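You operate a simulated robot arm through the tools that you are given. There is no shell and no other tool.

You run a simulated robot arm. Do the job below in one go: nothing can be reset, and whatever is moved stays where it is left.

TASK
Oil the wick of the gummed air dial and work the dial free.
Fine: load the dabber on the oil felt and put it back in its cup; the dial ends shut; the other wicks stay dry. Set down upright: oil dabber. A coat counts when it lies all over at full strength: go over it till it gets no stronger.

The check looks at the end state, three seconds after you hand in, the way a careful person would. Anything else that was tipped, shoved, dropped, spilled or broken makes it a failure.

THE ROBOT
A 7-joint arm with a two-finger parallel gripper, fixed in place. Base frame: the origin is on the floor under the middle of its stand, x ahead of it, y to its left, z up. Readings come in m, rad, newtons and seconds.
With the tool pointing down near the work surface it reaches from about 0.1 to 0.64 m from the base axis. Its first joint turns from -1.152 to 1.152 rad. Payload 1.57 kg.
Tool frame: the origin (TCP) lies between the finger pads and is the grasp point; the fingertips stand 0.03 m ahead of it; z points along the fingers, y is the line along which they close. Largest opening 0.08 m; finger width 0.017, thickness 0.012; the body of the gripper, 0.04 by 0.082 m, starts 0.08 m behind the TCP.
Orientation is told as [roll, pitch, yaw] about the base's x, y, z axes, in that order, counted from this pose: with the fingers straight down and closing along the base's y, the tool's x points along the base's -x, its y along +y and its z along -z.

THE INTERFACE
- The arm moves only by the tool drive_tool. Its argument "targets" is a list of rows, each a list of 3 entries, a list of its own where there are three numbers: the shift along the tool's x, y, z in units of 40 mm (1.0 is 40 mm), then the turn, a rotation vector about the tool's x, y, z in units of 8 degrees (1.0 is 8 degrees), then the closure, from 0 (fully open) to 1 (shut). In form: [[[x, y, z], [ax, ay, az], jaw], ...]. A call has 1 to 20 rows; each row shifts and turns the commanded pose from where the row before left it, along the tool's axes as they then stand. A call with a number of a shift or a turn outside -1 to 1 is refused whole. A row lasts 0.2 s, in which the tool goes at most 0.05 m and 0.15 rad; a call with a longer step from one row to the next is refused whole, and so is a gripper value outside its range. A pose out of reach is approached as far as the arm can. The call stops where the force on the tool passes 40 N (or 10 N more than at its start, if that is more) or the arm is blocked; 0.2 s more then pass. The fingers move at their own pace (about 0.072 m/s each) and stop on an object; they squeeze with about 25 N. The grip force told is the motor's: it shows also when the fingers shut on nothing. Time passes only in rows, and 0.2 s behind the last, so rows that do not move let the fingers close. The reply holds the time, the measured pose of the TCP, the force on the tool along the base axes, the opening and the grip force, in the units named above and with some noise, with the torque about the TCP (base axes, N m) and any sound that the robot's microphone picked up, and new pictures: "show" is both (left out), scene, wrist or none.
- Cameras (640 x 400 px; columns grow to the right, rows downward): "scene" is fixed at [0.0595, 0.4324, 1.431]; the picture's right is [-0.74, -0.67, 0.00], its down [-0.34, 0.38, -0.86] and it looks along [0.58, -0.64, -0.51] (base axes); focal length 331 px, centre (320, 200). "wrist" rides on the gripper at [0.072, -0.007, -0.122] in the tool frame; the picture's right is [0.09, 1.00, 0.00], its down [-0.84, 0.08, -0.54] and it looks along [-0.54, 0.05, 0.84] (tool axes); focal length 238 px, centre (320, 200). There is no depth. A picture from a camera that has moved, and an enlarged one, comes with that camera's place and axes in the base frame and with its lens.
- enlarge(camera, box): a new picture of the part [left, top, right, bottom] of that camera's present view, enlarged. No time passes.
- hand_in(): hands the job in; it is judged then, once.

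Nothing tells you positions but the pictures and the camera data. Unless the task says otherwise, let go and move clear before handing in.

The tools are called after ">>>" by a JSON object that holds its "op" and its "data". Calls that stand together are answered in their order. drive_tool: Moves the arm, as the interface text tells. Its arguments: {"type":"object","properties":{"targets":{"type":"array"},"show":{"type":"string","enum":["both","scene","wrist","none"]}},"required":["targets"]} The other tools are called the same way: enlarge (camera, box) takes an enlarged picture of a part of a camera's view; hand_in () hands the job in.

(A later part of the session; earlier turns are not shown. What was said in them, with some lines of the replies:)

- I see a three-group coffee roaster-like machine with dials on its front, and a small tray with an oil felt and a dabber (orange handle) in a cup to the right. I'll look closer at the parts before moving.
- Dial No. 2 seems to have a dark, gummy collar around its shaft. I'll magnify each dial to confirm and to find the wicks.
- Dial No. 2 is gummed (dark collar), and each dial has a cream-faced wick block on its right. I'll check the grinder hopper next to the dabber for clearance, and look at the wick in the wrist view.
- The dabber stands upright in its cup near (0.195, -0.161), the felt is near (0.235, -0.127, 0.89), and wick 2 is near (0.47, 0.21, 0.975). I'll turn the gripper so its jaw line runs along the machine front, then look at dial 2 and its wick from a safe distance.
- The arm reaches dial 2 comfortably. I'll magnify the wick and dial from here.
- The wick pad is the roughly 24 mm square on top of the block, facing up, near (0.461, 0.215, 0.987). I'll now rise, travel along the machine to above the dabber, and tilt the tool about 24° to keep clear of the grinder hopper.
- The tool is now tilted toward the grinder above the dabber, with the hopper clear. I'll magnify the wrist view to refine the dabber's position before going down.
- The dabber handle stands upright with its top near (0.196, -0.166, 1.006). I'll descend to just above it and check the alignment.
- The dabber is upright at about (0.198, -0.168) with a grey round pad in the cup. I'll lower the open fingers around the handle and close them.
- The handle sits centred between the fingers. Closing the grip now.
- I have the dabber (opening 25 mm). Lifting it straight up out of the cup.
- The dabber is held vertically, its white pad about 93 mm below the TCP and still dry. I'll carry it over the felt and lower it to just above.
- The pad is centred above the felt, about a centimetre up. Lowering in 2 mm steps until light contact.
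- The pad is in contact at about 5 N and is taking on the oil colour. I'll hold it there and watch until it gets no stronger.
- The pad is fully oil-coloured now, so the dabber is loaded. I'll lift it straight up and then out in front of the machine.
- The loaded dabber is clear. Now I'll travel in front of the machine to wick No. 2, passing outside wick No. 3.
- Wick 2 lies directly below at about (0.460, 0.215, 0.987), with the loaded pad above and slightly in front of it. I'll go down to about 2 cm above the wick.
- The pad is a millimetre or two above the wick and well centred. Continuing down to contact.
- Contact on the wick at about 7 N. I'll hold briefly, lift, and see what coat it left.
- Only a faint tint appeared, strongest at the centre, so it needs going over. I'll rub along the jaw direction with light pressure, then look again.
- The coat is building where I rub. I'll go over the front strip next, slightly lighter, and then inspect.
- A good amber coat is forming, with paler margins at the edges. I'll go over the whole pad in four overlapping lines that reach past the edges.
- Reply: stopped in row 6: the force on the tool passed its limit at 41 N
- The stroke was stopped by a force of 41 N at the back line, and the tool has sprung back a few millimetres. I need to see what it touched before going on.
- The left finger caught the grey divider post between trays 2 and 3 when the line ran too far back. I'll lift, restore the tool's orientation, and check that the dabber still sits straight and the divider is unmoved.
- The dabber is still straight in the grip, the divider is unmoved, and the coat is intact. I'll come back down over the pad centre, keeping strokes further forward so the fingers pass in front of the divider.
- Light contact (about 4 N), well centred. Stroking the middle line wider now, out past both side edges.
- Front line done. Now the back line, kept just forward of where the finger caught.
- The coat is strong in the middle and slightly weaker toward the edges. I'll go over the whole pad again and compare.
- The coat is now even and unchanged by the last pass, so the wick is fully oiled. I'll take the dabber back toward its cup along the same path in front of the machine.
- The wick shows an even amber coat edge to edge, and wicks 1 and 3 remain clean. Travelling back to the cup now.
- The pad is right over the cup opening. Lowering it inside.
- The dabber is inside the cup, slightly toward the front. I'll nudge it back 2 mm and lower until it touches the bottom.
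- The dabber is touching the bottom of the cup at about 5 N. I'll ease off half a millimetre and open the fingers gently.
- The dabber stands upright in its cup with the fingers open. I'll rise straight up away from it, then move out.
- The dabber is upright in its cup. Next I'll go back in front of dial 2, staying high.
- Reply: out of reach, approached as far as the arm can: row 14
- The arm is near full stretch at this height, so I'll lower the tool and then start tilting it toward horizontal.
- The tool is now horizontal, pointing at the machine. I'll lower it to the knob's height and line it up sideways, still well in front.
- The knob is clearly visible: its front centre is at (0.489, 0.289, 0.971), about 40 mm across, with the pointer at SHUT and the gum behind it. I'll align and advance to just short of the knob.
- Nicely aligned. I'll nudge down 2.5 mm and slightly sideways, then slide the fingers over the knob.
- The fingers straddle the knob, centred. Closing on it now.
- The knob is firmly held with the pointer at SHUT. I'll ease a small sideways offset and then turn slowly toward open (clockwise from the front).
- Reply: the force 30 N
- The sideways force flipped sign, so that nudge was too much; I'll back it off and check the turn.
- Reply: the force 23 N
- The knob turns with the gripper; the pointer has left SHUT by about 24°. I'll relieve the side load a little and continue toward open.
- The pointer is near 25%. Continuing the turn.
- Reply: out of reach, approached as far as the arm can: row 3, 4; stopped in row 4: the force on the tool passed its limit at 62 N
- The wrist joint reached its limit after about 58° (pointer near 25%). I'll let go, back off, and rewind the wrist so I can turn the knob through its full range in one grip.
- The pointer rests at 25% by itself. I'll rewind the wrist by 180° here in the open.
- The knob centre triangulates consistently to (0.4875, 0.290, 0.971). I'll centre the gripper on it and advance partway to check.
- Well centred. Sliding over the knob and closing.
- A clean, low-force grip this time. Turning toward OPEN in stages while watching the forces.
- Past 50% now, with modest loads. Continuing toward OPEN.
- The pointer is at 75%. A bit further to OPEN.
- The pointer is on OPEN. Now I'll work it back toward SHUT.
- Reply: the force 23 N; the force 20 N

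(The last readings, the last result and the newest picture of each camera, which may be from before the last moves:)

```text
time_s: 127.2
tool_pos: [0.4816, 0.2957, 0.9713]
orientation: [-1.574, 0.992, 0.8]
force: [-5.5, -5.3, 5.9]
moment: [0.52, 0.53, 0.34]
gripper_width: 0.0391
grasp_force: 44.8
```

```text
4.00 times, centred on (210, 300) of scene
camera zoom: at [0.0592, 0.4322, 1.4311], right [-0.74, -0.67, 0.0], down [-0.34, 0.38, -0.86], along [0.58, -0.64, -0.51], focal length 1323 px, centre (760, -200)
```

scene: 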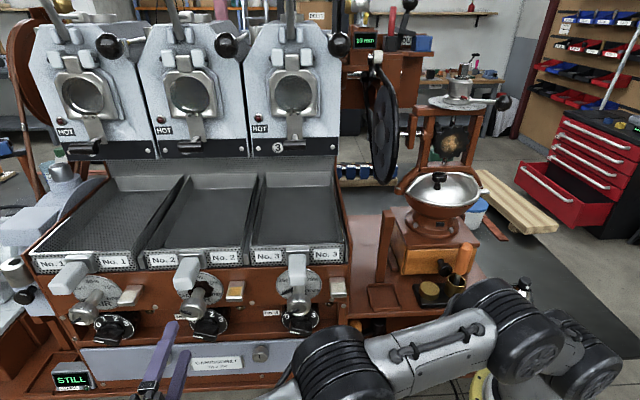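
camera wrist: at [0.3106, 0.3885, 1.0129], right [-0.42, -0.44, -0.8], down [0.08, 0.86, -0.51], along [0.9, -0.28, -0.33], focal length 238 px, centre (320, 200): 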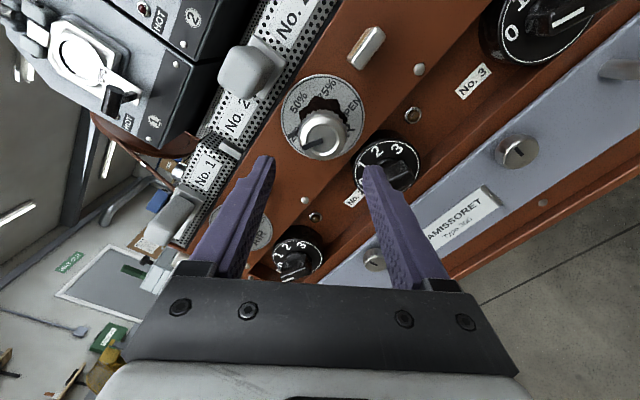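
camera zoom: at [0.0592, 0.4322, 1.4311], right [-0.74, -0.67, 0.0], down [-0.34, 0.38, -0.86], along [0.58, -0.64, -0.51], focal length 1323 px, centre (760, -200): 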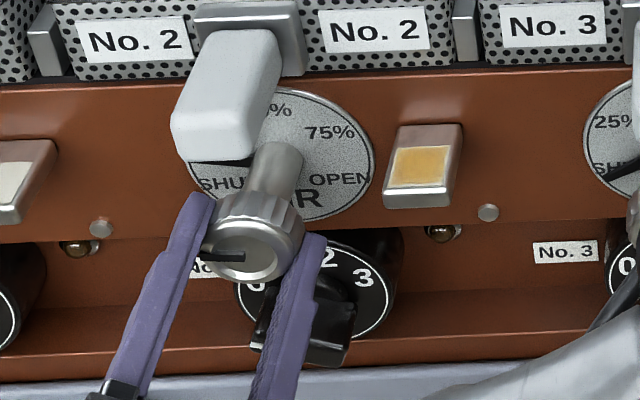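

The gum has broken up and gone, so the dial is free. Now I'll bring the pointer back the last ~30° to SHUT.

>>> {"op": "drive_tool", "data": {"targets": [[[0, 0, 0], [0, 0, -0.6], 1], [[0, 0, 0], [0, 0, -0.6], 1], [[0, 0, 0], [0, 0, -0.6], 1], [[0, 0, 0], [0, 0, -0.6], 1], [[0, 0, 0], [0, 0, -0.6], 1], [[0, 0, 0], [0, 0, 0], 1]], "show": "none"}}

>>> {"op": "enlarge", "data": {"camera": "wrist", "box": [220, 60, 420, 240]}}

>>> {"op": "enlarge", "data": {"camera": "scene", "box": [150, 250, 270, 350]}}

```text
time_s: 128.6
tool_pos: [0.4806, 0.2955, 0.9709]
orientation: [-1.584, 1.411, 0.789]
force: [-14.1, -2.1, 2.0]
moment: [0.46, 0.5, -0.11]
gripper_width: 0.0388
grasp_force: 44.2
```

```text
2.22 times, centred on (320, 150) of wrist
camera zoom: at [0.3901, 0.3768, 1.043], right [-0.69, -0.72, -0.07], down [-0.35, 0.42, -0.84], along [0.63, -0.56, -0.54], focal length 530 px, centre (320, 311)
```

zoom: 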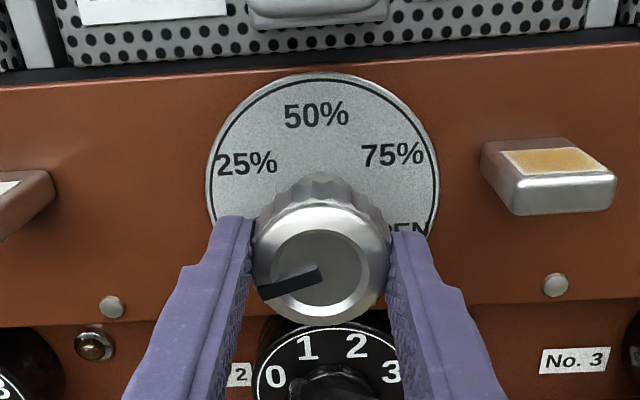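

```text
4.00 times, centred on (210, 300) of scene
camera zoom: at [0.0591, 0.4323, 1.4311], right [-0.74, -0.67, 0.0], down [-0.34, 0.38, -0.86], along [0.58, -0.64, -0.51], focal length 1323 px, centre (760, -200)
```

zoom: 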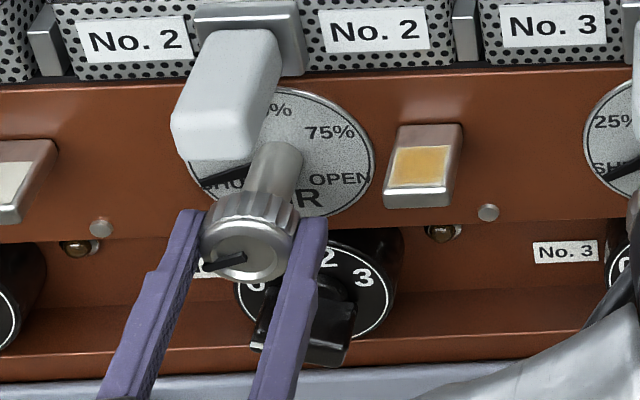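

>>> {"op": "drive_tool", "data": {"targets": [[[0, 0, 0], [0, 0, -0.4], 1], [[0, 0, 0], [0, 0, -0.4], 1], [[0, 0, 0], [0, 0, -0.3], 1], [[0, 0, 0], [0, 0, 0], 1]], "show": "none"}}

>>> {"op": "enlarge", "data": {"camera": "wrist", "box": [220, 60, 420, 240]}}

>>> {"op": "enlarge", "data": {"camera": "scene", "box": [180, 265, 230, 325]}}

```text
time_s: 129.6
tool_pos: [0.4815, 0.2973, 0.9698]
orientation: [-1.722, 1.564, 0.649]
force: [-15.5, -2.6, -4.5]
moment: [0.31, 0.3, -0.15]
gripper_width: 0.039
grasp_force: 44.6
```

```text
2.22 times, centred on (320, 150) of wrist
camera zoom: at [0.398, 0.3848, 1.043], right [-0.69, -0.71, 0.09], down [-0.44, 0.33, -0.84], along [0.57, -0.62, -0.54], focal length 530 px, centre (320, 311)
```

zoom: 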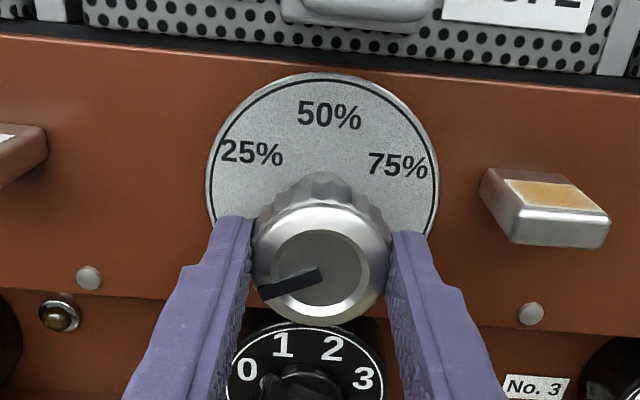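

```text
6.67 times, centred on (205, 295) of scene
camera zoom: at [0.0592, 0.4323, 1.4311], right [-0.74, -0.67, 0.0], down [-0.34, 0.38, -0.86], along [0.58, -0.64, -0.51], focal length 2205 px, centre (1087, -433)
```

zoom: 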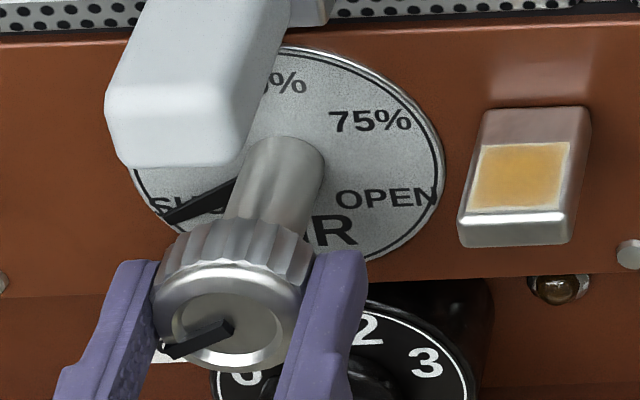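

The pointer is nearly at its starting SHUT mark, perhaps 3–4° short. I'll turn slightly more until it seats.

>>> {"op": "drive_tool", "data": {"targets": [[[0, 0, 0], [0, 0, -0.3], 1], [[0, 0, 0], [0, 0, -0.3], 1], [[0, 0, 0], [0, 0, 0], 1]], "show": "none"}}

>>> {"op": "enlarge", "data": {"camera": "wrist", "box": [220, 60, 420, 240]}}

>>> {"op": "enlarge", "data": {"camera": "scene", "box": [180, 265, 230, 325]}}

```text
time_s: 130.4
tool_pos: [0.4821, 0.2958, 0.9694]
orientation: [1.582, 1.495, -2.328]
force: [-5.7, -2.4, -5.7]
moment: [0.77, 0.01, -0.13]
gripper_width: 0.039
grasp_force: 44.5
```

```text
2.22 times, centred on (320, 150) of wrist
camera zoom: at [0.4019, 0.3889, 1.0424], right [-0.69, -0.71, 0.17], down [-0.49, 0.28, -0.83], along [0.54, -0.65, -0.53], focal length 530 px, centre (320, 311)
```

zoom: 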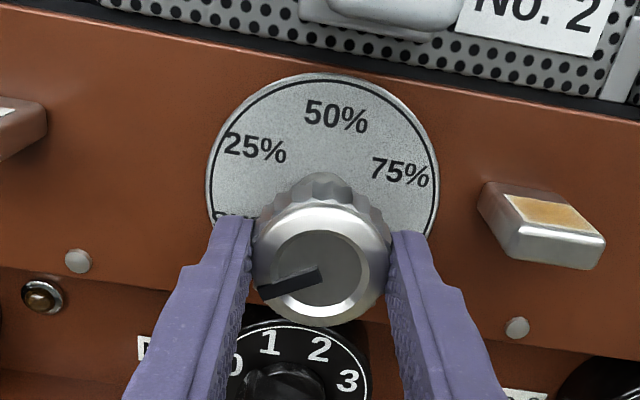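

```text
6.67 times, centred on (205, 295) of scene
camera zoom: at [0.0594, 0.4323, 1.4311], right [-0.74, -0.67, 0.0], down [-0.34, 0.38, -0.86], along [0.58, -0.64, -0.51], focal length 2205 px, centre (1087, -433)
```

zoom: 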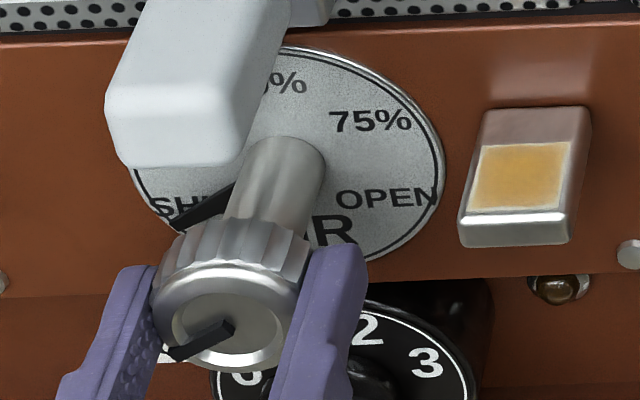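

The pointer now matches its original SHUT position and it has met the stop. Releasing the knob and backing straight off.

>>> {"op": "drive_tool", "data": {"targets": [[[0, 0, 0], [0, 0, 0], 0.6], [[0, 0, 0], [0, 0, 0], 0.3], [[0, 0, 0], [0, 0, 0], 0.25], [[0, 0, -0.3], [0, 0, 0], 0.25], [[0, 0, -0.5], [0, 0, 0], 0.25], [[0, 0, -0.6], [0, 0, 0], 0.25], [[0, 0, -0.6], [0, 0, 0], 0.25], [[0, 0, 0], [0, 0, 0], 0.25]]}}

>>> {"op": "enlarge", "data": {"camera": "scene", "box": [180, 265, 230, 325]}}

>>> {"op": "enlarge", "data": {"camera": "wrist", "box": [200, 20, 440, 220]}}

```text
time_s: 132.2
tool_pos: [0.4244, 0.3519, 0.9693]
orientation: [1.589, 1.496, -2.322]
force: [0.5, 0.4, -0.2]
moment: [0.01, -0.01, 0.0]
gripper_width: 0.06
grasp_force: 0.1
camera wrist: at [0.3445, 0.4443, 1.041], right [-0.69, -0.71, 0.17], down [-0.49, 0.28, -0.83], along [0.54, -0.65, -0.53], focal length 238 px, centre (320, 200)
```

scene: 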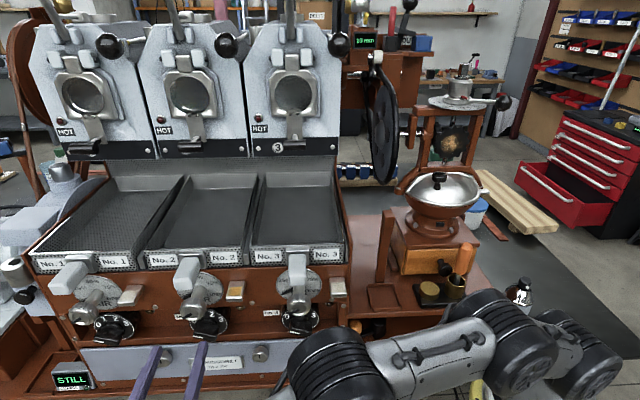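
wrist: 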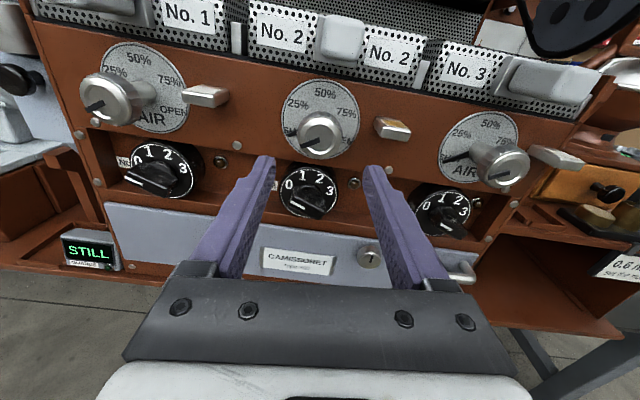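

```text
6.67 times, centred on (205, 295) of scene
camera zoom: at [0.0595, 0.4324, 1.431], right [-0.74, -0.67, 0.0], down [-0.34, 0.38, -0.86], along [0.58, -0.64, -0.51], focal length 2205 px, centre (1087, -433)
```

zoom: 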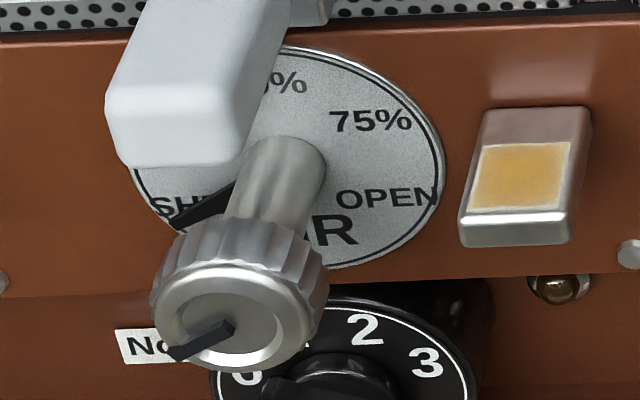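

```text
2.00 times, centred on (320, 120) of wrist
camera zoom: at [0.3445, 0.4443, 1.041], right [-0.69, -0.71, 0.17], down [-0.49, 0.28, -0.83], along [0.54, -0.65, -0.53], focal length 477 px, centre (320, 360)
```

zoom: 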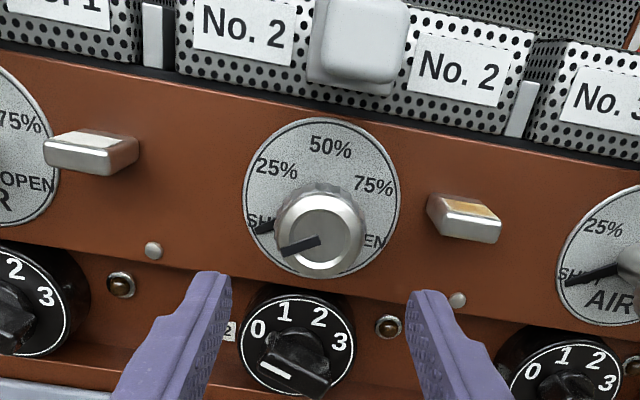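

The dial is shut, clean of gum, and all the other dials and switches are as they were. I'll back away a little more and check the dabber and the surroundings.

>>> {"op": "drive_tool", "data": {"targets": [[[0, 0, -0.4], [0, 0, 0], 0.25], [[0, 0, -0.4], [0, 0, 0], 0.25], [[0, 0, 0], [0, 0, 0], 0.25], [[0, 0, 0], [0, 0, 0], 0.25]]}}

>>> {"op": "enlarge", "data": {"camera": "scene", "box": [400, 230, 540, 320]}}

>>> {"op": "enlarge", "data": {"camera": "scene", "box": [30, 230, 350, 400]}}

```text
time_s: 133.2
tool_pos: [0.416, 0.3642, 0.9693]
orientation: [1.591, 1.496, -2.318]
force: [0.4, 0.4, -0.4]
moment: [-0.02, 0.02, -0.03]
gripper_width: 0.0599
grasp_force: 0.0
out of reach, approached as far as the arm can: row 2
camera wrist: at [0.3364, 0.4573, 1.0413], right [-0.69, -0.71, 0.17], down [-0.49, 0.28, -0.83], along [0.54, -0.65, -0.53], focal length 238 px, centre (320, 200)
```

scene: 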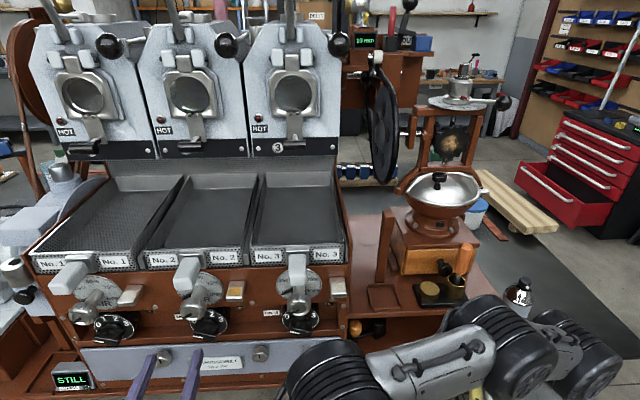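
wrist: 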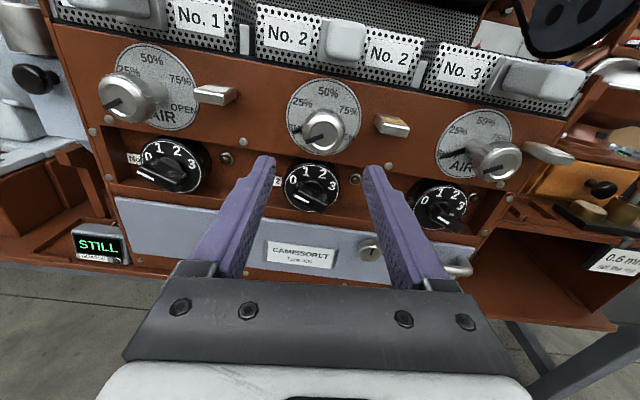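

```text
4.44 times, centred on (470, 275) of scene
camera zoom: at [0.0595, 0.4324, 1.431], right [-0.74, -0.67, 0.0], down [-0.34, 0.38, -0.86], along [0.58, -0.64, -0.51], focal length 1470 px, centre (-347, -133)
```

zoom: 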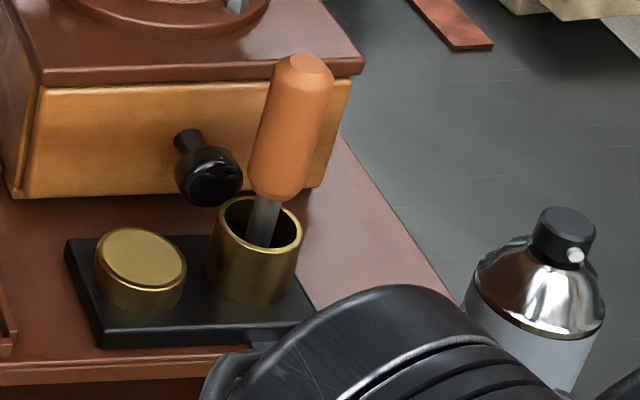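

```text
2.00 times, centred on (190, 315) of scene
camera zoom: at [0.0595, 0.4324, 1.431], right [-0.74, -0.67, 0.0], down [-0.34, 0.38, -0.86], along [0.58, -0.64, -0.51], focal length 662 px, centre (580, -30)
```

zoom: 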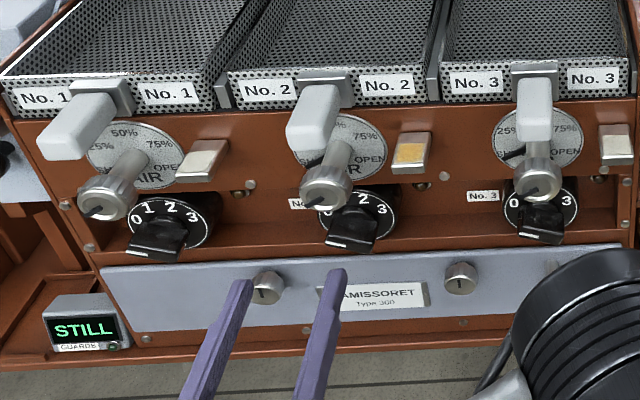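

>>> {"op": "enlarge", "data": {"camera": "scene", "box": [160, 255, 260, 345]}}

>>> {"op": "enlarge", "data": {"camera": "scene", "box": [255, 255, 355, 345]}}

>>> {"op": "enlarge", "data": {"camera": "scene", "box": [50, 255, 150, 345]}}

```text
4.44 times, centred on (210, 300) of scene
camera zoom: at [0.0595, 0.4324, 1.431], right [-0.74, -0.67, 0.0], down [-0.34, 0.38, -0.86], along [0.58, -0.64, -0.51], focal length 1470 px, centre (809, -244)
```

zoom: 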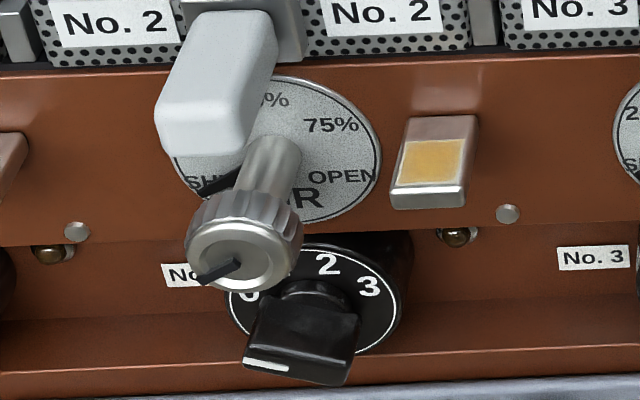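

```text
4.44 times, centred on (305, 300) of scene
camera zoom: at [0.0595, 0.4324, 1.431], right [-0.74, -0.67, 0.0], down [-0.34, 0.38, -0.86], along [0.58, -0.64, -0.51], focal length 1470 px, centre (387, -244)
```

zoom: 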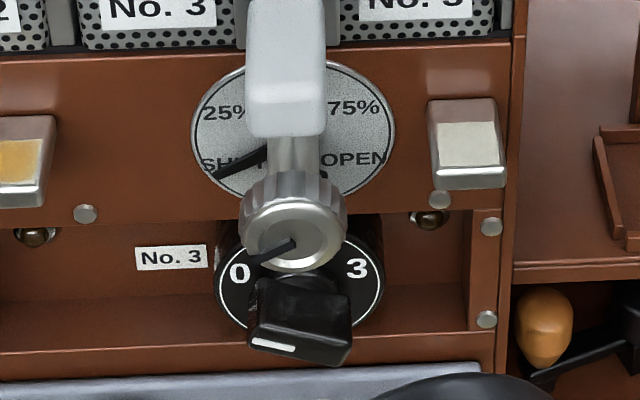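

```text
4.44 times, centred on (100, 300) of scene
camera zoom: at [0.0595, 0.4324, 1.431], right [-0.74, -0.67, 0.0], down [-0.34, 0.38, -0.86], along [0.58, -0.64, -0.51], focal length 1470 px, centre (1298, -244)
```

zoom: 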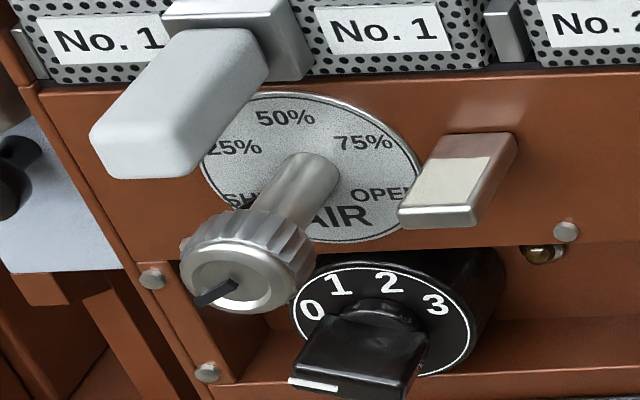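

Comparing with my first close-up, tray No. 2 seems shifted about 4 mm to the right, toward No. 3; that must have happened when the finger caught. I'll inspect the tray along its length before deciding how to put it back.

>>> {"op": "enlarge", "data": {"camera": "scene", "box": [120, 160, 280, 275]}}

>>> {"op": "enlarge", "data": {"camera": "scene", "box": [30, 230, 350, 400]}}

>>> {"op": "enlarge", "data": {"camera": "scene", "box": [215, 235, 265, 275]}}

>>> {"op": "enlarge", "data": {"camera": "scene", "box": [120, 235, 170, 275]}}

```text
3.48 times, centred on (200, 218) of scene
camera zoom: at [0.0595, 0.4324, 1.431], right [-0.74, -0.67, 0.0], down [-0.34, 0.38, -0.86], along [0.58, -0.64, -0.51], focal length 1150 px, centre (737, 139)
```

zoom: 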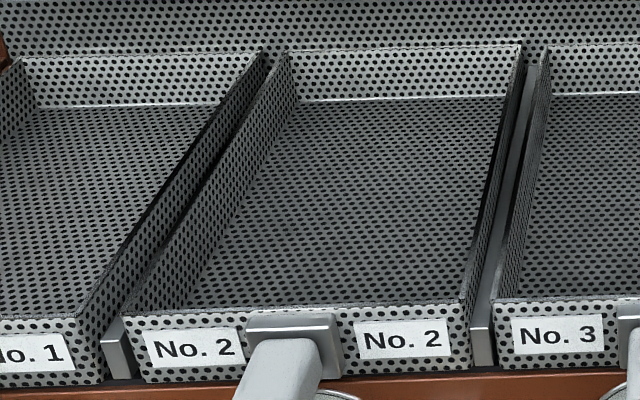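

```text
2.00 times, centred on (190, 315) of scene
camera zoom: at [0.0595, 0.4324, 1.431], right [-0.74, -0.67, 0.0], down [-0.34, 0.38, -0.86], along [0.58, -0.64, -0.51], focal length 662 px, centre (580, -30)
```

zoom: 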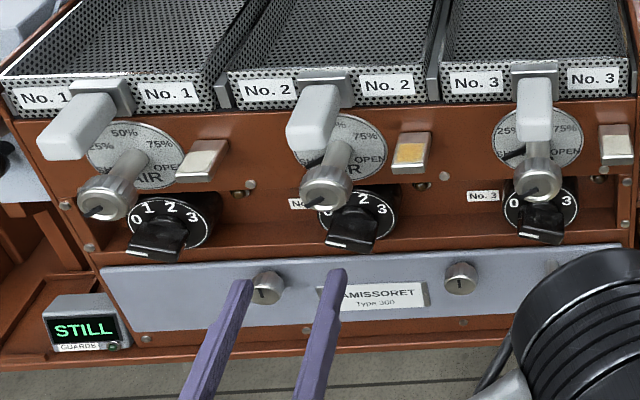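

```text
10.00 times, centred on (240, 255) of scene
camera zoom: at [0.0595, 0.4324, 1.431], right [-0.74, -0.67, 0.0], down [-0.34, 0.38, -0.86], along [0.58, -0.64, -0.51], focal length 3307 px, centre (1120, -350)
```

zoom: 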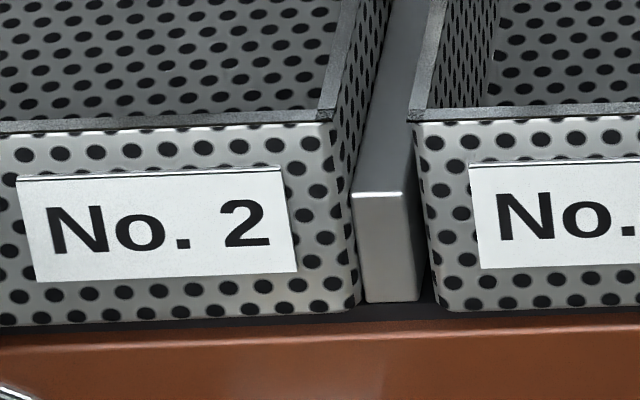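

```text
10.00 times, centred on (145, 255) of scene
camera zoom: at [0.0595, 0.4324, 1.431], right [-0.74, -0.67, 0.0], down [-0.34, 0.38, -0.86], along [0.58, -0.64, -0.51], focal length 3307 px, centre (2070, -350)
```

zoom: 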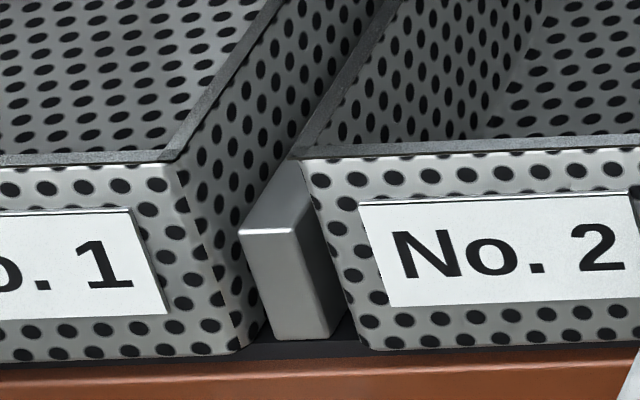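

Tray 2 has about 5 mm of gap on its left and under 1 mm on its right, so it did get nudged roughly 3 mm within its bay. I'll ease it back by its handle with closed fingers; first I raise the tool to handle height, off to the handle's right side.

>>> {"op": "drive_tool", "data": {"targets": [[[0, 0, 0.3], [0, 0, 0], 1], [[0.5, 0.45, 0], [0, 0, 0], 1], [[0.5, 0.45, 0], [0, 0, 0], 1], [[0.5, 0.45, 0], [0, 0, 0], 1], [[0.4, 0, 0], [0, 0, 0], 1], [[0, 0, 0], [0, 0, 0], 1]]}}

>>> {"op": "enlarge", "data": {"camera": "wrist", "box": [180, 60, 460, 280]}}

```text
time_s: 134.6
tool_pos: [0.3938, 0.3192, 1.0509]
orientation: [1.595, 1.496, -2.319]
force: [-0.1, -0.3, 0.6]
moment: [0.0, 0.01, -0.01]
gripper_width: 0.0
grasp_force: 21.3
out of reach, approached as far as the arm can: row 4
camera wrist: at [0.3145, 0.4114, 1.1224], right [-0.69, -0.71, 0.17], down [-0.49, 0.28, -0.83], along [0.54, -0.65, -0.53], focal length 238 px, centre (320, 200)
```

scene: 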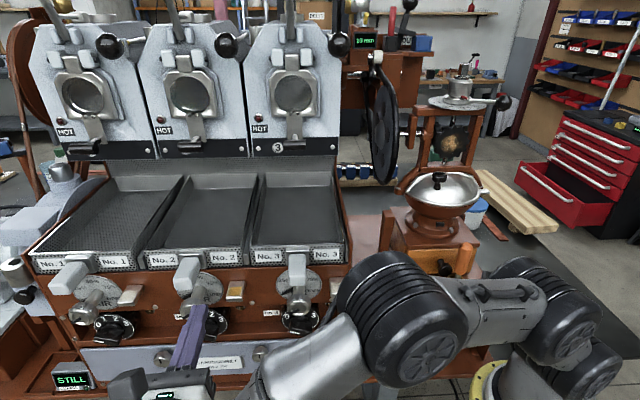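
wrist: 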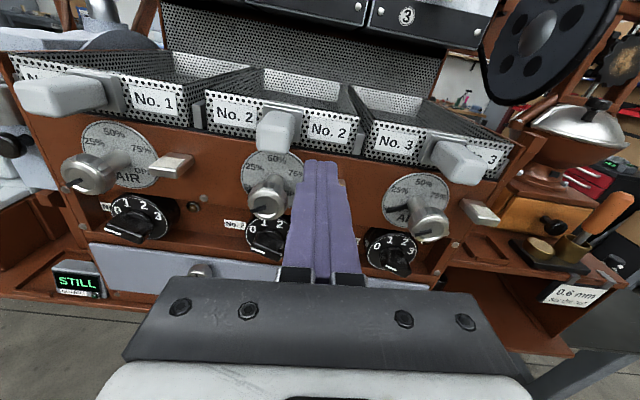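

```text
1.82 times, centred on (320, 170) of wrist
camera zoom: at [0.3145, 0.4114, 1.1224], right [-0.69, -0.71, 0.17], down [-0.49, 0.28, -0.83], along [0.54, -0.65, -0.53], focal length 433 px, centre (320, 254)
```

zoom: 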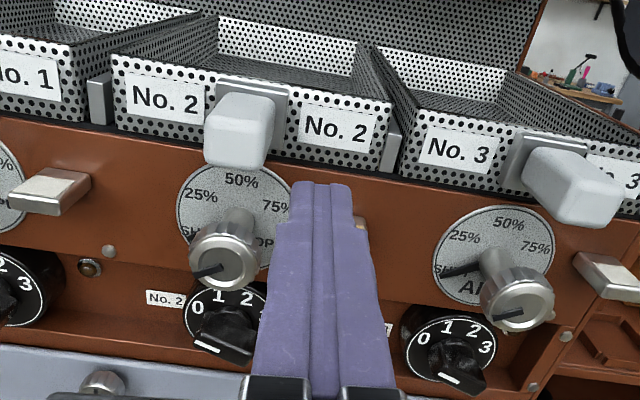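

I have a clear view: the closed fingers are just right of the tray's handle. I'll raise 6 mm and advance beside the handle without touching it.

>>> {"op": "drive_tool", "data": {"targets": [[[0.15, 0, 0.3], [0, 0, 0], 1], [[0, 0, 0.45], [0, 0, 0], 1], [[0, 0, 0.45], [0, 0, 0], 1], [[0, 0, 0.35], [0, 0, 0], 1], [[0, 0, 0], [0, 0, 0], 1]], "show": "wrist"}}

>>> {"op": "enlarge", "data": {"camera": "scene", "box": [150, 225, 270, 325]}}

>>> {"op": "enlarge", "data": {"camera": "wrist", "box": [180, 60, 460, 280]}}

```text
time_s: 135.8
tool_pos: [0.4407, 0.2768, 1.0566]
orientation: [1.596, 1.495, -2.316]
force: [-0.3, 0.9, -0.8]
moment: [0.02, 0.01, -0.01]
gripper_width: 0.0
grasp_force: 21.6
camera wrist: at [0.3604, 0.3693, 1.1286], right [-0.69, -0.71, 0.17], down [-0.49, 0.28, -0.83], along [0.54, -0.65, -0.53], focal length 238 px, centre (320, 200)
```

wrist: 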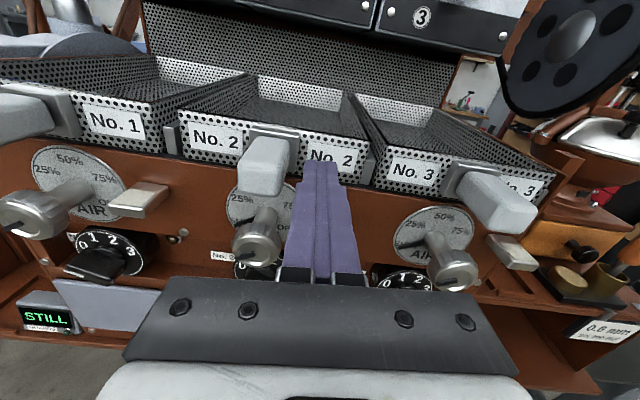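

```text
4.00 times, centred on (210, 275) of scene
camera zoom: at [0.0595, 0.4324, 1.431], right [-0.74, -0.67, 0.0], down [-0.34, 0.38, -0.86], along [0.58, -0.64, -0.51], focal length 1323 px, centre (760, -100)
```

zoom: 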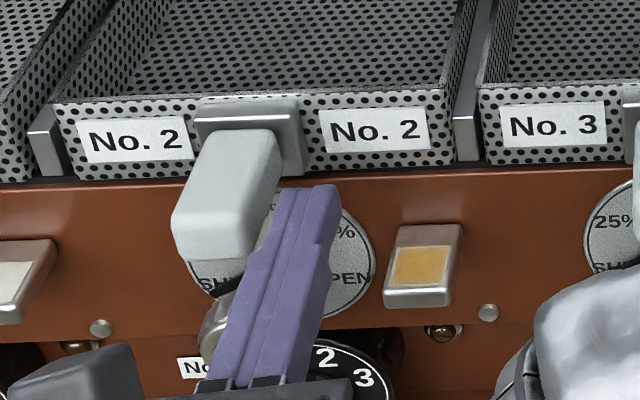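

```text
1.82 times, centred on (320, 170) of wrist
camera zoom: at [0.3604, 0.3693, 1.1286], right [-0.69, -0.71, 0.17], down [-0.49, 0.28, -0.83], along [0.54, -0.65, -0.53], focal length 433 px, centre (320, 254)
```

zoom: 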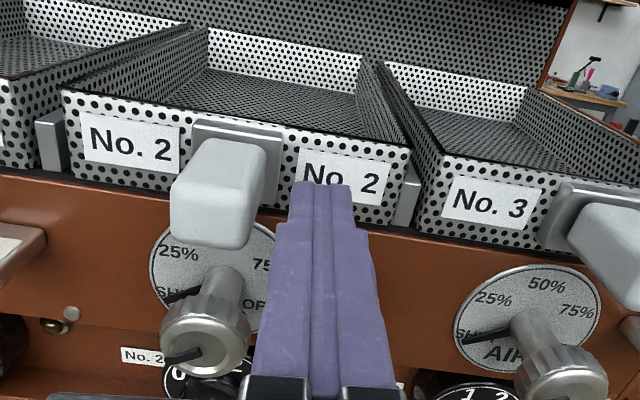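

The fingers are beside the handle with about 8 mm of gap. Closing that gap slowly toward No. 1 while watching the force.

>>> {"op": "drive_tool", "data": {"targets": [[[0, -0.1, 0], [0, 0, 0], 1], [[0, -0.05, 0], [0, 0, 0], 1], [[0, 0, 0], [0, 0, 0], 1]], "show": "none"}}

>>> {"op": "enlarge", "data": {"camera": "scene", "box": [150, 225, 270, 325]}}

>>> {"op": "enlarge", "data": {"camera": "wrist", "box": [220, 100, 380, 220]}}

```text
time_s: 136.6
tool_pos: [0.4439, 0.2797, 1.0554]
orientation: [1.593, 1.494, -2.321]
force: [-0.3, 0.3, 0.2]
moment: [0.02, -0.01, -0.02]
gripper_width: 0.0003
grasp_force: 21.8
```

```text
4.00 times, centred on (210, 275) of scene
camera zoom: at [0.0595, 0.4324, 1.431], right [-0.74, -0.67, 0.0], down [-0.34, 0.38, -0.86], along [0.58, -0.64, -0.51], focal length 1323 px, centre (760, -100)
```

zoom: 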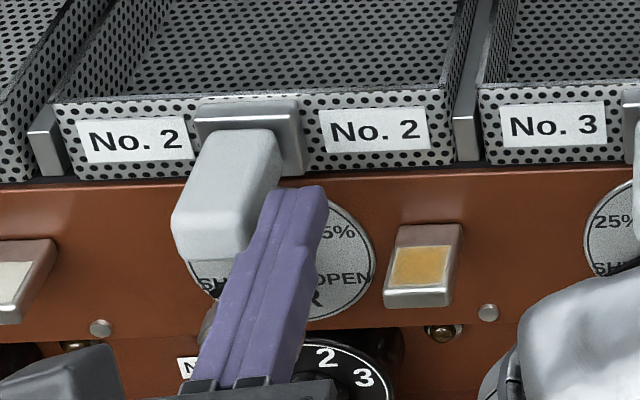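

```text
3.33 times, centred on (300, 160) of wrist
camera zoom: at [0.3649, 0.3727, 1.1276], right [-0.69, -0.71, 0.17], down [-0.49, 0.28, -0.83], along [0.54, -0.65, -0.53], focal length 794 px, centre (387, 333)
```

zoom: 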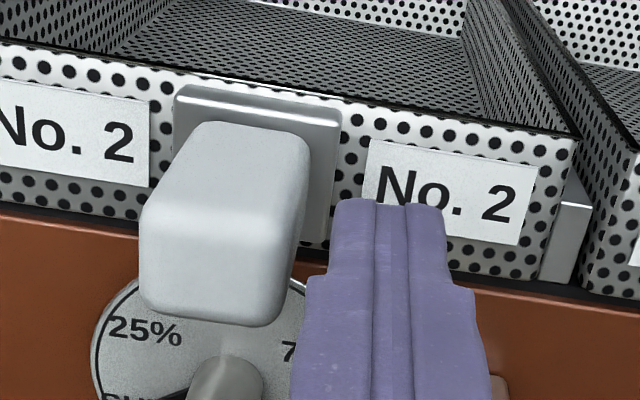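

>>> {"op": "drive_tool", "data": {"targets": [[[0, -0.05, 0], [0, 0, 0], 1], [[0, -0.025, 0], [0, 0, 0], 1], [[0, 0, 0], [0, 0, 0], 1]], "show": "none"}}

>>> {"op": "enlarge", "data": {"camera": "scene", "box": [150, 225, 270, 325]}}

>>> {"op": "enlarge", "data": {"camera": "wrist", "box": [220, 100, 380, 220]}}

```text
time_s: 137.4
tool_pos: [0.4464, 0.2819, 1.0553]
orientation: [1.593, 1.495, -2.32]
force: [0.2, 0.6, 0.9]
moment: [0.02, 0.01, 0.02]
gripper_width: 0.0
grasp_force: 21.4
```

```text
4.00 times, centred on (210, 275) of scene
camera zoom: at [0.0595, 0.4324, 1.431], right [-0.74, -0.67, 0.0], down [-0.34, 0.38, -0.86], along [0.58, -0.64, -0.51], focal length 1323 px, centre (760, -100)
```

zoom: 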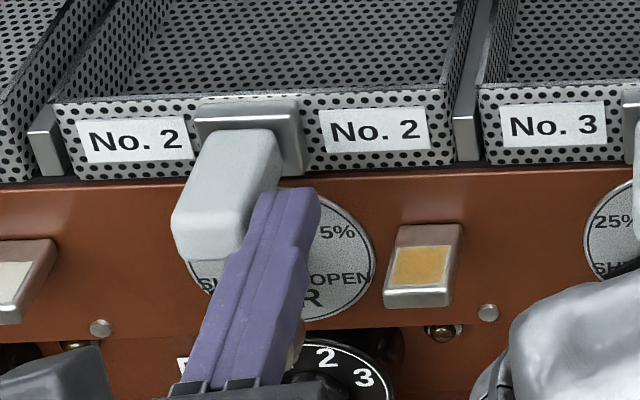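

```text
3.33 times, centred on (300, 160) of wrist
camera zoom: at [0.3669, 0.3752, 1.1273], right [-0.69, -0.71, 0.17], down [-0.49, 0.28, -0.83], along [0.54, -0.65, -0.53], focal length 794 px, centre (387, 333)
```

zoom: 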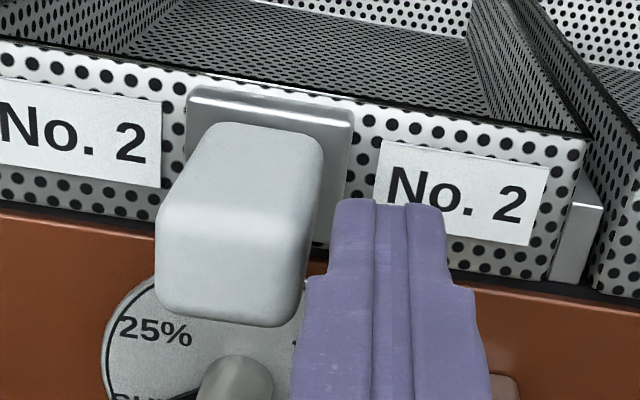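

>>> {"op": "drive_tool", "data": {"targets": [[[0, -0.03, 0], [0, 0, 0], 1], [[0, -0.03, 0], [0, 0, 0], 1], [[0, 0, 0], [0, 0, 0], 1]], "show": "none"}}

>>> {"op": "enlarge", "data": {"camera": "scene", "box": [150, 225, 270, 325]}}

```text
time_s: 138.2
tool_pos: [0.4474, 0.2844, 1.0557]
orientation: [1.593, 1.495, -2.32]
force: [0.0, -0.3, -0.5]
moment: [-0.02, 0.0, -0.01]
gripper_width: 0.0002
grasp_force: 20.9
```

```text
4.00 times, centred on (210, 275) of scene
camera zoom: at [0.0595, 0.4324, 1.431], right [-0.74, -0.67, 0.0], down [-0.34, 0.38, -0.86], along [0.58, -0.64, -0.51], focal length 1323 px, centre (760, -100)
```

zoom: 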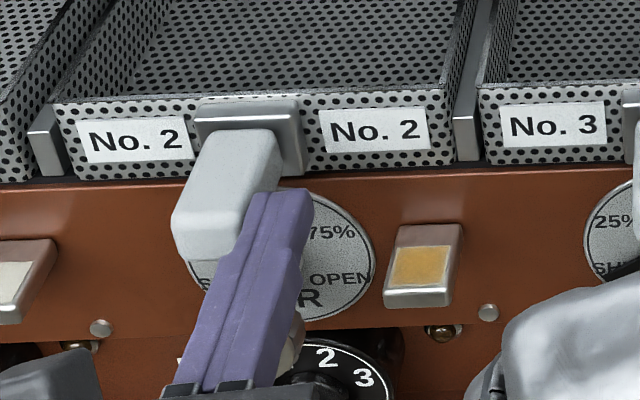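

>>> {"op": "enlarge", "data": {"camera": "wrist", "box": [220, 100, 380, 220]}}

>>> {"op": "enlarge", "data": {"camera": "scene", "box": [185, 250, 225, 295]}}

```text
3.33 times, centred on (300, 160) of wrist
camera zoom: at [0.3684, 0.3773, 1.1272], right [-0.69, -0.71, 0.17], down [-0.49, 0.28, -0.83], along [0.54, -0.65, -0.53], focal length 794 px, centre (387, 333)
```

zoom: 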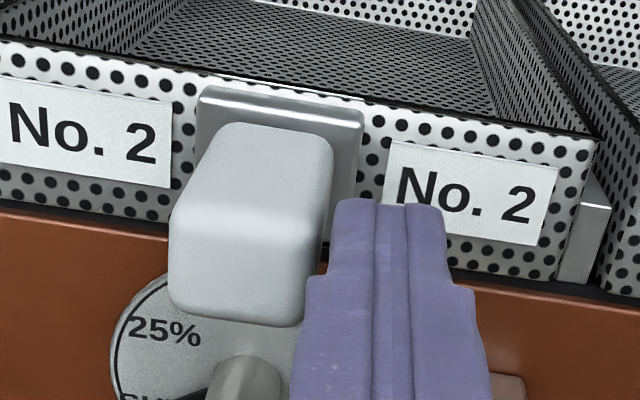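

```text
8.89 times, centred on (205, 272) of scene
camera zoom: at [0.0595, 0.4324, 1.431], right [-0.74, -0.67, 0.0], down [-0.34, 0.38, -0.86], along [0.58, -0.64, -0.51], focal length 2940 px, centre (1342, -444)
```

zoom: 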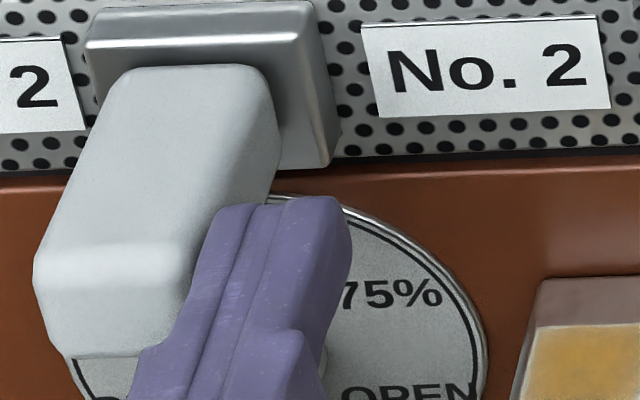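

>>> {"op": "drive_tool", "data": {"targets": [[[0, -0.025, 0], [0, 0, 0], 1], [[0, -0.025, 0], [0, 0, 0], 1], [[0, 0, 0], [0, 0, 0], 1]], "show": "none"}}

>>> {"op": "enlarge", "data": {"camera": "wrist", "box": [220, 100, 380, 220]}}

>>> {"op": "enlarge", "data": {"camera": "scene", "box": [150, 225, 270, 325]}}

```text
time_s: 139.0
tool_pos: [0.449, 0.2861, 1.0562]
orientation: [1.592, 1.496, -2.319]
force: [-0.8, 0.0, 1.0]
moment: [0.0, -0.03, -0.02]
gripper_width: 0.0
grasp_force: 21.4
```

```text
3.33 times, centred on (300, 160) of wrist
camera zoom: at [0.37, 0.3785, 1.1269], right [-0.69, -0.71, 0.17], down [-0.49, 0.28, -0.83], along [0.54, -0.65, -0.53], focal length 794 px, centre (387, 333)
```

zoom: 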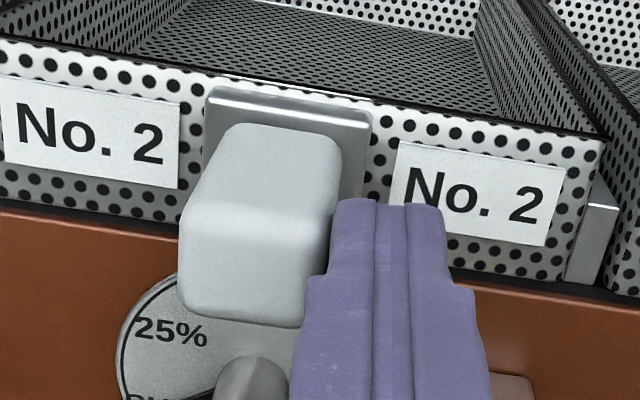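

```text
4.00 times, centred on (210, 275) of scene
camera zoom: at [0.0595, 0.4324, 1.431], right [-0.74, -0.67, 0.0], down [-0.34, 0.38, -0.86], along [0.58, -0.64, -0.51], focal length 1323 px, centre (760, -100)
```

zoom: 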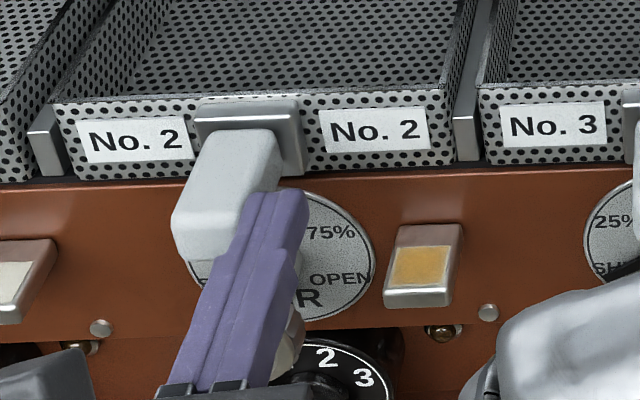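

Recomputing from both views, the handle's right side is at about 1 mm from the finger and at the same height. Continuing in 1 mm steps.

>>> {"op": "drive_tool", "data": {"targets": [[[0, -0.025, 0], [0, 0, 0], 1], [[0, -0.025, 0], [0, 0, 0], 1], [[0, 0, 0], [0, 0, 0], 1]], "show": "none"}}

>>> {"op": "enlarge", "data": {"camera": "scene", "box": [150, 225, 270, 325]}}

```text
time_s: 139.8
tool_pos: [0.4518, 0.2876, 1.0545]
orientation: [1.593, 1.496, -2.319]
force: [-1.3, 1.2, 0.3]
moment: [-0.01, -0.03, -0.03]
gripper_width: 0.0
grasp_force: 21.4
```

```text
4.00 times, centred on (210, 275) of scene
camera zoom: at [0.0595, 0.4324, 1.431], right [-0.74, -0.67, 0.0], down [-0.34, 0.38, -0.86], along [0.58, -0.64, -0.51], focal length 1323 px, centre (760, -100)
```

zoom: 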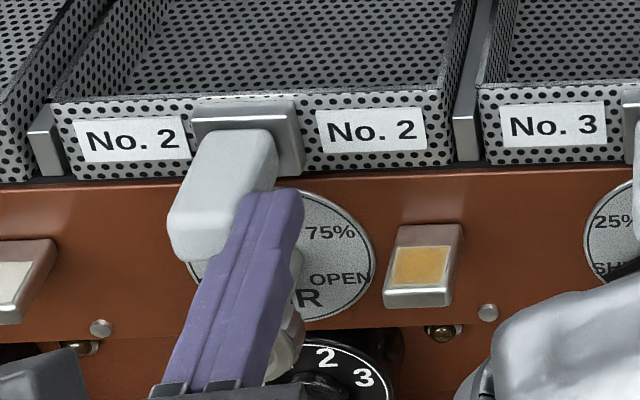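

The tray is sliding back with almost no force, about half way now. A little more.

>>> {"op": "drive_tool", "data": {"targets": [[[0, -0.02, 0], [0, 0, 0], 1], [[0, -0.02, 0], [0, 0, 0], 1], [[0, 0, 0], [0, 0, 0], 1]], "show": "none"}}

>>> {"op": "enlarge", "data": {"camera": "scene", "box": [160, 255, 260, 345]}}

>>> {"op": "enlarge", "data": {"camera": "scene", "box": [120, 160, 280, 275]}}

```text
time_s: 140.6
tool_pos: [0.4526, 0.2891, 1.0544]
orientation: [1.595, 1.495, -2.318]
force: [-0.7, -0.2, 1.5]
moment: [-0.02, -0.03, -0.08]
gripper_width: 0.0
grasp_force: 21.5
```

```text
4.44 times, centred on (210, 300) of scene
camera zoom: at [0.0594, 0.4323, 1.431], right [-0.74, -0.67, 0.0], down [-0.34, 0.38, -0.86], along [0.58, -0.64, -0.51], focal length 1470 px, centre (809, -244)
```

zoom: 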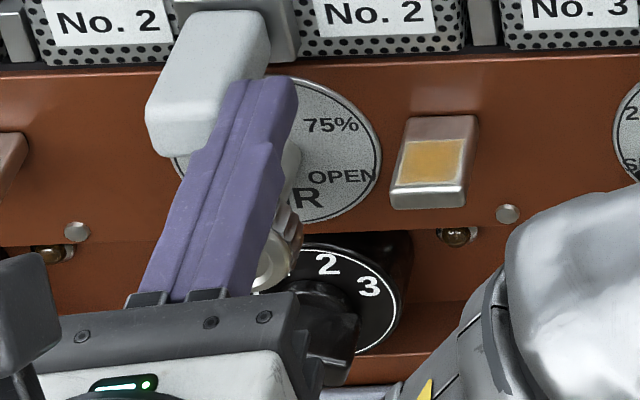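

```text
3.48 times, centred on (200, 218) of scene
camera zoom: at [0.0594, 0.4323, 1.431], right [-0.74, -0.67, 0.0], down [-0.34, 0.38, -0.86], along [0.58, -0.64, -0.51], focal length 1150 px, centre (737, 139)
```

zoom: 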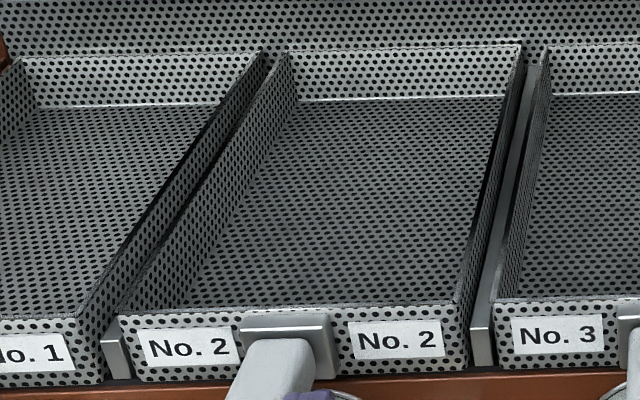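

Tray 2 is back to its starting position within a pixel. I'll step the fingers off the handle sideways, then retreat straight back.

>>> {"op": "drive_tool", "data": {"targets": [[[0, 0.1, 0], [0, 0, 0], 1], [[0, 0.1, 0], [0, 0, 0], 1], [[0, 0, -0.4], [0, 0, 0], 1], [[0, 0, -0.5], [0, 0, 0], 1], [[0, 0, -0.5], [0, 0, 0], 1], [[0, 0, 0], [0, 0, 0], 1], [[0, 0, 0], [0, 0, 0], 1]]}}

>>> {"op": "enlarge", "data": {"camera": "scene", "box": [160, 255, 260, 345]}}

>>> {"op": "enlarge", "data": {"camera": "scene", "box": [30, 230, 350, 400]}}

>>> {"op": "enlarge", "data": {"camera": "scene", "box": [340, 220, 500, 340]}}

```text
time_s: 142.2
tool_pos: [0.4052, 0.3219, 1.0552]
orientation: [1.591, 1.496, -2.319]
force: [0.3, 0.2, -0.3]
moment: [0.0, 0.01, 0.02]
gripper_width: 0.0
grasp_force: 21.4
camera wrist: at [0.3264, 0.4143, 1.1274], right [-0.69, -0.71, 0.17], down [-0.49, 0.28, -0.83], along [0.54, -0.65, -0.53], focal length 238 px, centre (320, 200)
```

scene: 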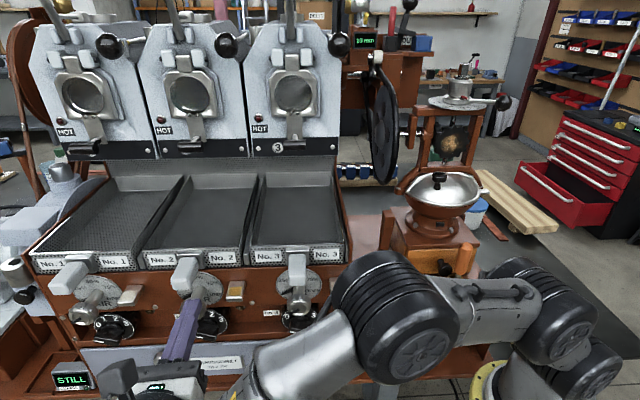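
wrist: 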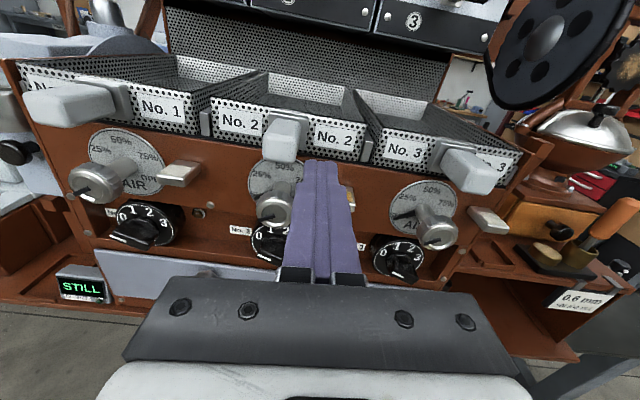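

```text
4.44 times, centred on (210, 300) of scene
camera zoom: at [0.0595, 0.4324, 1.431], right [-0.74, -0.67, 0.0], down [-0.34, 0.38, -0.86], along [0.58, -0.64, -0.51], focal length 1470 px, centre (809, -244)
```

zoom: 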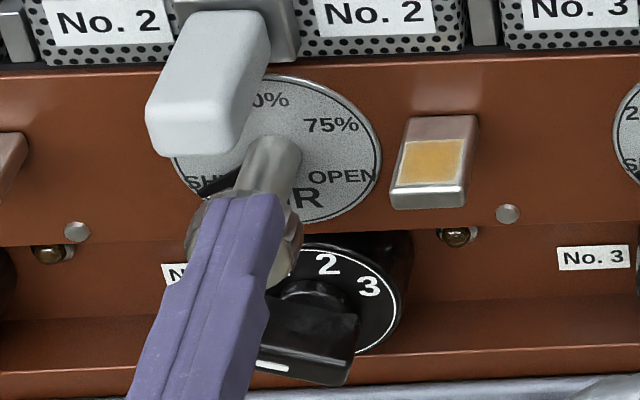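

```text
2.00 times, centred on (190, 315) of scene
camera zoom: at [0.0595, 0.4324, 1.431], right [-0.74, -0.67, 0.0], down [-0.34, 0.38, -0.86], along [0.58, -0.64, -0.51], focal length 662 px, centre (580, -30)
```

zoom: 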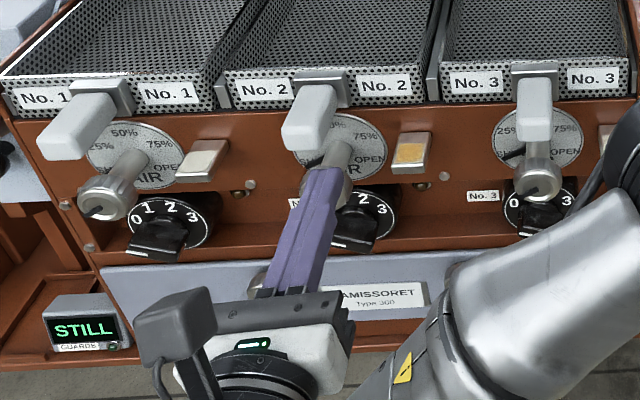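

```text
3.33 times, centred on (420, 280) of scene
camera zoom: at [0.0595, 0.4324, 1.431], right [-0.74, -0.67, 0.0], down [-0.34, 0.38, -0.86], along [0.58, -0.64, -0.51], focal length 1102 px, centre (-13, -67)
```

zoom: 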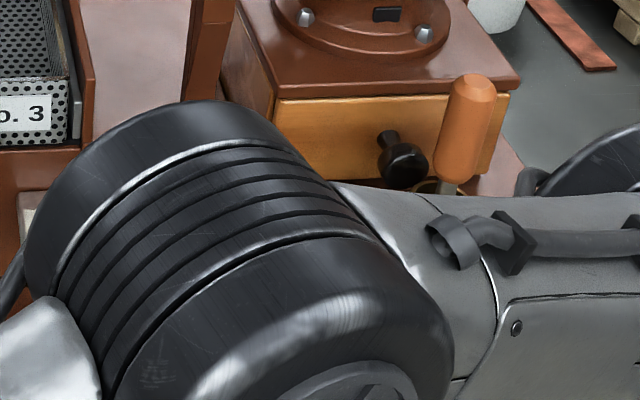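

Everything is in place: wick 2 is evenly oiled with the others dry, and dial 2 is free of gum with its pointer on SHUT. The dabber stands upright in its cup, tray 2 is back where it was, and the gripper is clear. Handing in.

>>> {"op": "hand_in", "data": {}}

```text
The job is handed in.
```

I oiled wick No. 2 and worked its dial free. The dial is back on SHUT and the job is handed in; I haven't seen the result of the check.

- **Wick:** The pad on No. 2 has an even amber coat that stopped getting stronger on the last passes. A pale rim of about 1 mm around its edge never changed, even when I rubbed past the edges, so I took it to be how the pad looks. Wicks 1 and 3 stayed dry.
- **Dial:** I turned No. 2 from SHUT to OPEN and back. The gum around the shaft disappeared on the return turn, and the pointer now sits where it started.
- **Dabber:** I loaded it on the felt, used it, and stood it upright in its cup.
- **Slip on the way:** While I was oiling, a finger caught on the machine by tray No. 2 and pushed the tray about 3–4 mm towards No. 3. I eased it back by its handle, and in the scene picture it sits within about half a millimetre of where it was. I saw no sign that anything else had moved.
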